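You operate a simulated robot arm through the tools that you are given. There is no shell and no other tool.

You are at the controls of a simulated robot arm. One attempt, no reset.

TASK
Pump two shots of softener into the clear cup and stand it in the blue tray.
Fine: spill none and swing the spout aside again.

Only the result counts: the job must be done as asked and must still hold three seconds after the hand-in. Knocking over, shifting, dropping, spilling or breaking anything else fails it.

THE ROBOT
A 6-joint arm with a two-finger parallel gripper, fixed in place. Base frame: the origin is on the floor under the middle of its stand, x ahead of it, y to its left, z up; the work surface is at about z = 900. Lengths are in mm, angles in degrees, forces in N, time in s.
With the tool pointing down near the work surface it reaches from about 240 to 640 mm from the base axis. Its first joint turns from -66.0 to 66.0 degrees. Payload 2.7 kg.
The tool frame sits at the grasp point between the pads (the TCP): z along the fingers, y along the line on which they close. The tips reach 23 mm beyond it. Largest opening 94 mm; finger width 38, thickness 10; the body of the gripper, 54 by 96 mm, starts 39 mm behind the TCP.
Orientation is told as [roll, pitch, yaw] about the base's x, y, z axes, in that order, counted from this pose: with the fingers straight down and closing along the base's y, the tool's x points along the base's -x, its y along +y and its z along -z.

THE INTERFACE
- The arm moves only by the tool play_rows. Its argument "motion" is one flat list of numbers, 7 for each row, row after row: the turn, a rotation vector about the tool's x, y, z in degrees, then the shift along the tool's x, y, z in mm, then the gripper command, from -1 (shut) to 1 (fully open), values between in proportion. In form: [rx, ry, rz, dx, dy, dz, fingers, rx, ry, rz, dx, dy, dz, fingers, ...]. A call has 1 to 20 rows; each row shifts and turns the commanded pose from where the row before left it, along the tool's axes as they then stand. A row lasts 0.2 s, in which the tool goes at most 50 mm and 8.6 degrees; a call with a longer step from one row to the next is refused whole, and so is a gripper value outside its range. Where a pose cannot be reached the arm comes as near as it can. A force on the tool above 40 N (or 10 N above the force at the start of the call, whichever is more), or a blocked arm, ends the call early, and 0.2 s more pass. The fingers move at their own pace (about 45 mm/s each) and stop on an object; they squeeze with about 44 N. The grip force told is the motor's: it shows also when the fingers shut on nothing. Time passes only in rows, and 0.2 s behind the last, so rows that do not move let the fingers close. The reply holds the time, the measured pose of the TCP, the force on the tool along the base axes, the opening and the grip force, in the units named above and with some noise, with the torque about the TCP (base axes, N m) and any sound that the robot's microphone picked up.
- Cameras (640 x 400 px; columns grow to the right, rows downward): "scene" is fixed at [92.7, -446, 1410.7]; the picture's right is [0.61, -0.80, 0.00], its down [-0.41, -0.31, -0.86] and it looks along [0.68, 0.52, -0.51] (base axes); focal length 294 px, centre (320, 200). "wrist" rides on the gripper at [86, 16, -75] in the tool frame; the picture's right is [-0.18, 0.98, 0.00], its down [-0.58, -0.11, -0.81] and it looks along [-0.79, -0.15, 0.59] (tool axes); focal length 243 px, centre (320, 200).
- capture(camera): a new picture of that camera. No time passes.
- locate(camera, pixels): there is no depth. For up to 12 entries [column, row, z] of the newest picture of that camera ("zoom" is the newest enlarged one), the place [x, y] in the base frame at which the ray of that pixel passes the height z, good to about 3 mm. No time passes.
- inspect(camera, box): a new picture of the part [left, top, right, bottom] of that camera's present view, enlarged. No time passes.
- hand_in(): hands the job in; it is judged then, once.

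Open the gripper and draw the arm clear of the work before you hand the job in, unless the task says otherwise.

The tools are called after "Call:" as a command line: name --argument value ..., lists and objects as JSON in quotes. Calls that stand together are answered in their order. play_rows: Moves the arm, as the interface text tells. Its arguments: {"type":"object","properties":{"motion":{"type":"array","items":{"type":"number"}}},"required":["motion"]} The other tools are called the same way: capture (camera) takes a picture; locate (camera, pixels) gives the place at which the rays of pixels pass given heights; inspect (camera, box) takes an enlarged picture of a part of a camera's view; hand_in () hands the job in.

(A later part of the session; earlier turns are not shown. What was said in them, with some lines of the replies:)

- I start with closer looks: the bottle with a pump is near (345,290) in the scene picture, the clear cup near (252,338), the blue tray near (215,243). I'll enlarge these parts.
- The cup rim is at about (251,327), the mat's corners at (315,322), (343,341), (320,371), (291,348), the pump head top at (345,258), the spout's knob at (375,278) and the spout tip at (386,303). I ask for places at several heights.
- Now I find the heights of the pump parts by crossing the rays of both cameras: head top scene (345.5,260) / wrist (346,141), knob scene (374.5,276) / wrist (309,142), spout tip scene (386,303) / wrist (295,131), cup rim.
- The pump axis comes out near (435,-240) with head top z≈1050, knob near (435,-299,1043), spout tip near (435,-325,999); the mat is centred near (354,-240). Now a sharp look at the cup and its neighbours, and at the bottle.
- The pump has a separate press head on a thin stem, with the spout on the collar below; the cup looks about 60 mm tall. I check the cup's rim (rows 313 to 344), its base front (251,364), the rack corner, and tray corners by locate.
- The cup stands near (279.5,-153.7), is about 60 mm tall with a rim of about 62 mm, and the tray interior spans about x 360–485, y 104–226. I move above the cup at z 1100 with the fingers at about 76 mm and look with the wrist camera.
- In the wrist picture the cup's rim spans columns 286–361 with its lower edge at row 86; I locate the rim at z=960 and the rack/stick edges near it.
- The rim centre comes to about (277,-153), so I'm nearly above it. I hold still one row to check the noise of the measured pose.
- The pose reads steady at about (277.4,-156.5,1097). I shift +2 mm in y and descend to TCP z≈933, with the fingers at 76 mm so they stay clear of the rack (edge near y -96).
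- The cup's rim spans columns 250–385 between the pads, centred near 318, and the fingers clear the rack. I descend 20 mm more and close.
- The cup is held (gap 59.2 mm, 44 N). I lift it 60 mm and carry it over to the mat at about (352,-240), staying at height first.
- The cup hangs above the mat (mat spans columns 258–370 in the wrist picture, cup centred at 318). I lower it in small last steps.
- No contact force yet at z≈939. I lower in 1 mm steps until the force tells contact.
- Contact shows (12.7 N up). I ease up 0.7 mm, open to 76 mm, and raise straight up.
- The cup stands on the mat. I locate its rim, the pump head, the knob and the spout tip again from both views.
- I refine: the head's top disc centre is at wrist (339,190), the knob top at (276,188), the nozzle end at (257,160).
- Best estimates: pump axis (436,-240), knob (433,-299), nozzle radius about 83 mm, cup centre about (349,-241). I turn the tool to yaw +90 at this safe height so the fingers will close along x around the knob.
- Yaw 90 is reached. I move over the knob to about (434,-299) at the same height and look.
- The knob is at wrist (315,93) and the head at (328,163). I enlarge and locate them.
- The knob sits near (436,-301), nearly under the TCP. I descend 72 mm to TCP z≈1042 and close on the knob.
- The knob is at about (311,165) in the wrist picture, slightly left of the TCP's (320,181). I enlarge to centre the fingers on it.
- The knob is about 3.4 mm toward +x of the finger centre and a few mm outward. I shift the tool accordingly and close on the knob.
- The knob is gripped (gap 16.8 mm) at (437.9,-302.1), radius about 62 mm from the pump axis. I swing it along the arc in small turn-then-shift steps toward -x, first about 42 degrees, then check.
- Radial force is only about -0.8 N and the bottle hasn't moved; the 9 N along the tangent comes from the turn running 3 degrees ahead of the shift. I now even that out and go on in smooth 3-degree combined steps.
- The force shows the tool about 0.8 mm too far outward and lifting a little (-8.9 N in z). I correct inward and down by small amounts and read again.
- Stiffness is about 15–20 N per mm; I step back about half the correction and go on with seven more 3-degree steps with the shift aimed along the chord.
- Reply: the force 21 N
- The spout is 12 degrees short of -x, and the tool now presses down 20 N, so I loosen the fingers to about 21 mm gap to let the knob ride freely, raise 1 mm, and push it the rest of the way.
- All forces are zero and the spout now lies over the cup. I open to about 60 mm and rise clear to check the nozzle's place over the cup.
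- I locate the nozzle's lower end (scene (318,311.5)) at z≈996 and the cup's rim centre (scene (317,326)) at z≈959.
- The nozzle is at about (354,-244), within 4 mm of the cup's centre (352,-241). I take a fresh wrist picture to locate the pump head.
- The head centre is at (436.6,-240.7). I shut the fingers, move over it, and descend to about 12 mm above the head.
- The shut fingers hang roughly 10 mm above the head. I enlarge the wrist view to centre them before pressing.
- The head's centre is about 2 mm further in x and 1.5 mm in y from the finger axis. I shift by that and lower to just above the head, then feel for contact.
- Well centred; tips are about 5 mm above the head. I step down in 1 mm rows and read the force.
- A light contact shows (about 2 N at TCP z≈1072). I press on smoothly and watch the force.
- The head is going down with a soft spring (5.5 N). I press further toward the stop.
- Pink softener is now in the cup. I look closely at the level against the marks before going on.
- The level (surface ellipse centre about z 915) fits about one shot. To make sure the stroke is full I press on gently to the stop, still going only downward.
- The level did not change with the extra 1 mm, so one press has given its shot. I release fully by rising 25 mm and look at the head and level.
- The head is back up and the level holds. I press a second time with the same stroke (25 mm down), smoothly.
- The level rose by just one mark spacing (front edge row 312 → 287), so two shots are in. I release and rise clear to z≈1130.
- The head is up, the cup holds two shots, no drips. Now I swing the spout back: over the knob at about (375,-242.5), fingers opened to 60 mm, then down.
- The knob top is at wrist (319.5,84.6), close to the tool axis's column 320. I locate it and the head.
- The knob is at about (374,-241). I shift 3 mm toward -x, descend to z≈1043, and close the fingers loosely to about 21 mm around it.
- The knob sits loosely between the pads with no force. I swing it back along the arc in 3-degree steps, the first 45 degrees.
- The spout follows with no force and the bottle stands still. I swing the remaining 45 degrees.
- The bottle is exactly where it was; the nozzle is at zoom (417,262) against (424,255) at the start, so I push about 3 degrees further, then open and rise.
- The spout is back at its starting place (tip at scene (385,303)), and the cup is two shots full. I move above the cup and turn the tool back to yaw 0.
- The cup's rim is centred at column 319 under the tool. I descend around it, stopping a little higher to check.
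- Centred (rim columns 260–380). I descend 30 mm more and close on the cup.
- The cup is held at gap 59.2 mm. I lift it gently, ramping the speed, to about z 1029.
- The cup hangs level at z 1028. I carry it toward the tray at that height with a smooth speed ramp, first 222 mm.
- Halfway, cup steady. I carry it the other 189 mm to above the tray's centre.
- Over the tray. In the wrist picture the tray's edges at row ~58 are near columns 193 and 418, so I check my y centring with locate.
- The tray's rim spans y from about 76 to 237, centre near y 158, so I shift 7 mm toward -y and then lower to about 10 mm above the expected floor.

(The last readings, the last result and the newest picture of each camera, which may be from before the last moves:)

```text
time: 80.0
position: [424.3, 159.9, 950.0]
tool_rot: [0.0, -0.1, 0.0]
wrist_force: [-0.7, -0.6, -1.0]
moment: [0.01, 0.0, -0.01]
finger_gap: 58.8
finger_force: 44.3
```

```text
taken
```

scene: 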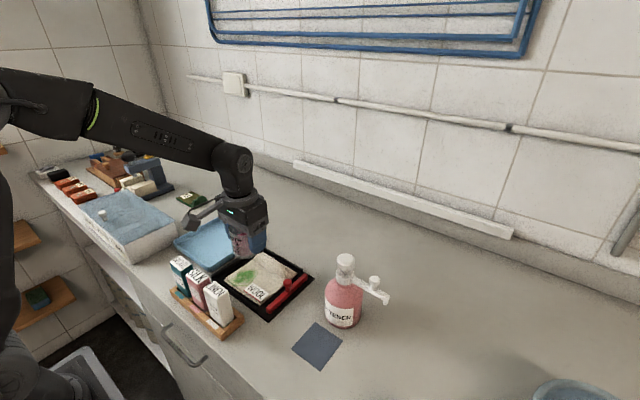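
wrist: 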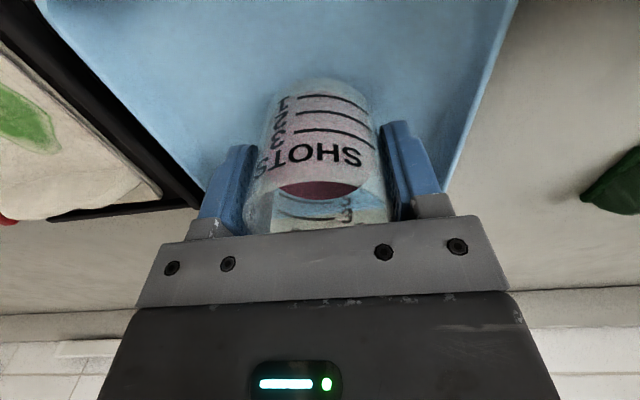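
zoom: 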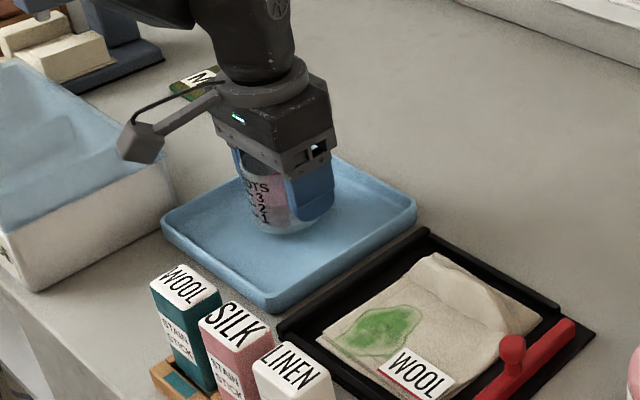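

Centred in the tray at z≈950. I go down 1 mm per row, watching for contact.

Call:
play_rows --motion '[0, 0, 0, 0, 0, 1, -1, 0, 0, 0, 0, 0, 1, -1, 0, 0, 0, 0, 0, 1, -1, 0, 0, 0, 0, 0, 1, -1, 0, 0, 0, 0, 0, 1, -1]'

Call:
play_rows --motion '[0, 0, 0, 0, 0, 1, -1, 0, 0, 0, 0, 0, 0, -1]'

Call:
play_rows --motion '[0, 0, 0, 0, 0, 1, -1, 0, 0, 0, 0, 0, 0, -1]'

```text
time: 81.2
position: [420.7, 160.3, 946.4]
tool_rot: [0.1, -0.1, 0.2]
wrist_force: [0.5, 0.1, -0.8]
moment: [0.0, -0.04, 0.01]
finger_gap: 58.9
finger_force: 44.0
```

```text
time: 81.8
position: [421.0, 160.1, 944.7]
tool_rot: [-0.1, -0.2, 0.1]
wrist_force: [-0.7, 0.3, -0.4]
moment: [-0.01, 0.02, -0.01]
finger_gap: 58.9
finger_force: 43.7
```

```text
time: 82.4
position: [421.7, 159.4, 942.0]
tool_rot: [0.1, -0.1, 0.1]
wrist_force: [0.0, 0.2, -1.2]
moment: [0.0, 0.01, -0.02]
finger_gap: 59.4
finger_force: 43.8
```

No contact yet at z≈942. I continue in single steps.

Call:
play_rows --motion '[0, 0, 0, 0, 0, 1, -1, 0, 0, 0, 0, 0, 0, -1]'

Call:
play_rows --motion '[0, 0, 0, 0, 0, 0.8, -1, 0, 0, 0, 0, 0, 0, -1]'

```text
time: 83.0
position: [421.0, 160.2, 941.8]
tool_rot: [0.0, -0.1, 0.1]
wrist_force: [-0.6, 0.0, -0.7]
moment: [0.0, 0.04, 0.05]
finger_gap: 59.1
finger_force: 43.6
```

```text
time: 83.6
position: [422.4, 158.5, 941.8]
tool_rot: [0.0, -0.1, 0.1]
wrist_force: [-1.3, -0.2, -1.6]
moment: [-0.01, 0.0, -0.01]
finger_gap: 59.1
finger_force: 44.2
```

Call:
play_rows --motion '[0, 0, 0, 0, 0, 0.8, -1, 0, 0, 0, 0, 0, 0, -1]'

Call:
inspect --camera "scene" --box '[180, 190, 260, 260]'

```text
time: 84.2
position: [421.3, 159.4, 939.6]
tool_rot: [-0.1, -0.1, 0.0]
wrist_force: [0.9, 1.0, -0.4]
moment: [0.0, 0.01, -0.01]
finger_gap: 59.1
finger_force: 44.0
```

```text
5.71 times, centred on (220, 225) of scene
```

zoom: 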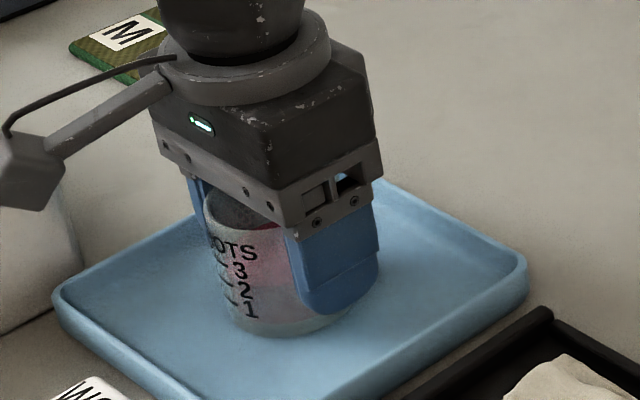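

The readings show no contact yet at z≈939.6, though the cup is nearly on the tray floor (base edge near (285,333) in the enlarged view). I keep stepping down by fractions of a millimetre.

Call:
play_rows --motion '[0, 0, 0, 0, 0, 0.8, -1, 0, 0, 0, 0, 0, 0, -1]'

Call:
play_rows --motion '[0, 0, 0, 0, 0, 0.7, -1, 0, 0, 0, 0, 0, 0, -1]'

```text
time: 84.8
position: [420.9, 160.5, 941.0]
tool_rot: [0.1, 0.0, 0.2]
wrist_force: [-0.3, 0.8, -0.5]
moment: [0.0, -0.01, 0.01]
finger_gap: 59.0
finger_force: 43.7
```

```text
time: 85.4
position: [422.7, 159.6, 940.5]
tool_rot: [0.1, -0.1, 0.1]
wrist_force: [-3.7, 1.3, 12.8]
moment: [0.02, 0.28, 0.01]
finger_gap: 58.9
finger_force: 44.2
```

Contact (12.8 N). I ease up 0.6 mm, open to 76 mm slowly, and rise straight up.

Call:
play_rows --motion '[0, 0, 0, 0, 0, -0.6, -1, 0, 0, 0, 0, 0, 0, -1, 0, 0, 0, 0, 0, 0, 0.35, 0, 0, 0, 0, 0, 0, 0.5, 0, 0, 0, 0, 0, 0, 0.62, 0, 0, 0, 0, 0, 0, 0.62, 0, 0, 0, 0, 0, -5, 0.62, 0, 0, 0, 0, 0, -15, 0.62, 0, 0, 0, 0, 0, -30, 0.62, 0, 0, 0, 0, 0, -40, 0.62, 0, 0, 0, 0, 0, -40, 0.62, 0, 0, 0, 0, 0, -40, 0.62, 0, 0, 0, 0, 0, -20, 0.62, 0, 0, 0, 0, 0, 0, 0.62]'

Call:
capture --camera "wrist"

Call:
inspect --camera "scene" --box '[150, 170, 300, 300]'

```text
time: 88.4
position: [418.7, 160.6, 1129.8]
tool_rot: [0.0, 0.0, 0.1]
wrist_force: [-0.1, 0.1, 0.0]
moment: [0.01, 0.05, -0.01]
finger_gap: 75.9
finger_force: 0.1
```

```text
taken
```

wrist: 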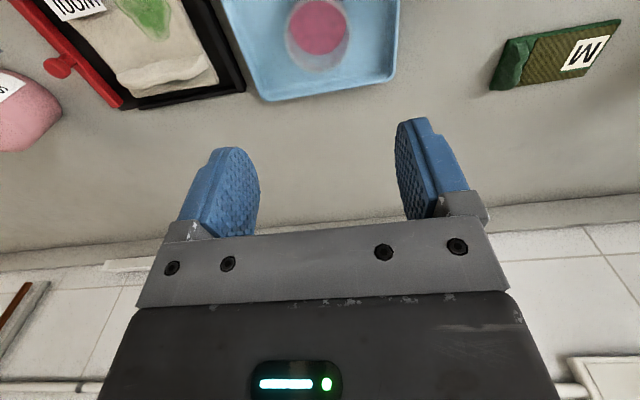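

```text
3.08 times, centred on (225, 235) of scene
```

zoom: 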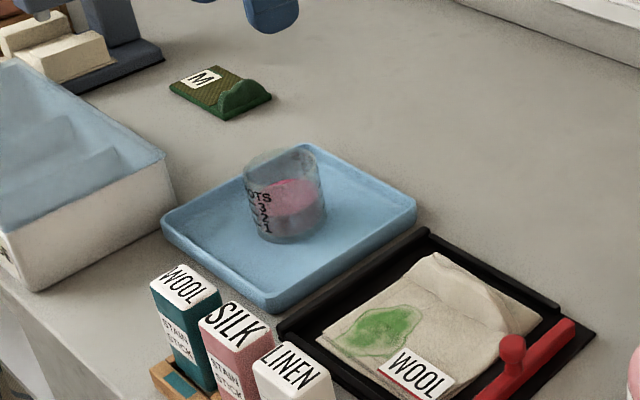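

The cup stands upright in the blue tray with its softener. I raise the arm well clear, open the gripper fully, and check the whole scene once more.

Call:
play_rows --motion '[0, 0, 0, 0, 0, -20, 1, 0, 0, 0, 0, 0, -40, 1, 0, 0, 0, 15, -20, -30, 1, 0, 0, 0, 20, -30, -20, 1, 0, 0, 0, 20, -30, 0, 1, 0, 0, 0, 0, 0, 0, 1, 0, 0, 0, 0, 0, 0, 1]'

Call:
capture --camera "scene"

Call:
inspect --camera "scene" --box '[280, 240, 400, 370]'

Call:
inspect --camera "scene" --box '[180, 190, 260, 260]'

```text
time: 90.0
position: [369.9, 80.3, 1239.5]
tool_rot: [0.0, -0.2, 0.2]
wrist_force: [0.6, 0.1, -1.3]
moment: [-0.02, 0.0, 0.01]
finger_gap: 93.9
finger_force: 0.0
```

```text
taken
```

scene: 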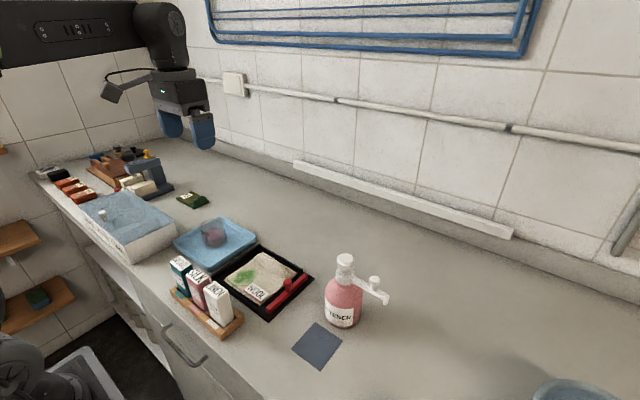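

```text
3.08 times, centred on (340, 305) of scene
```

zoom: 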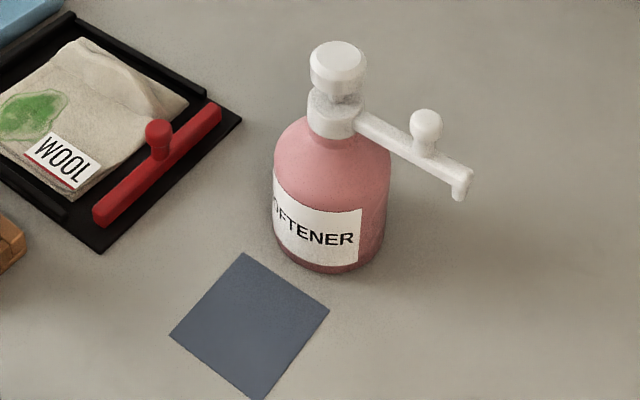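

```text
5.71 times, centred on (220, 225) of scene
```

zoom: 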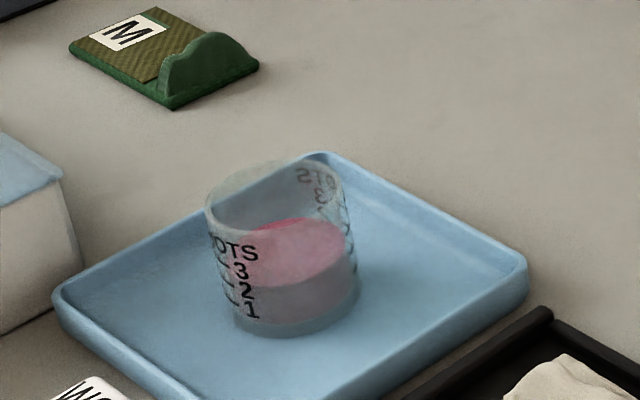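

The liquid's front edge (row ~290 in the enlarged view) matches the "2" mark. The cup stands in the tray, the mat and counter are clean, the spout is aside and the bottle unmoved, and the arm is clear and open. I hand in.

Call:
hand_in

```text
The job is handed in.
```

The cup is standing in the blue tray with two shots of softener in it, and I've handed the job in. I don't have the judge's result.

- **Dose:** I pressed the pump twice, and the liquid reaches the cup's "2" mark.
- **Spills:** I saw none on the mat, the counter or the tray.
- **Spout:** it is swung aside again, back where it started to within a couple of millimetres. The bottle did not visibly move.
- **Arm:** the gripper is open and raised well clear of the work.
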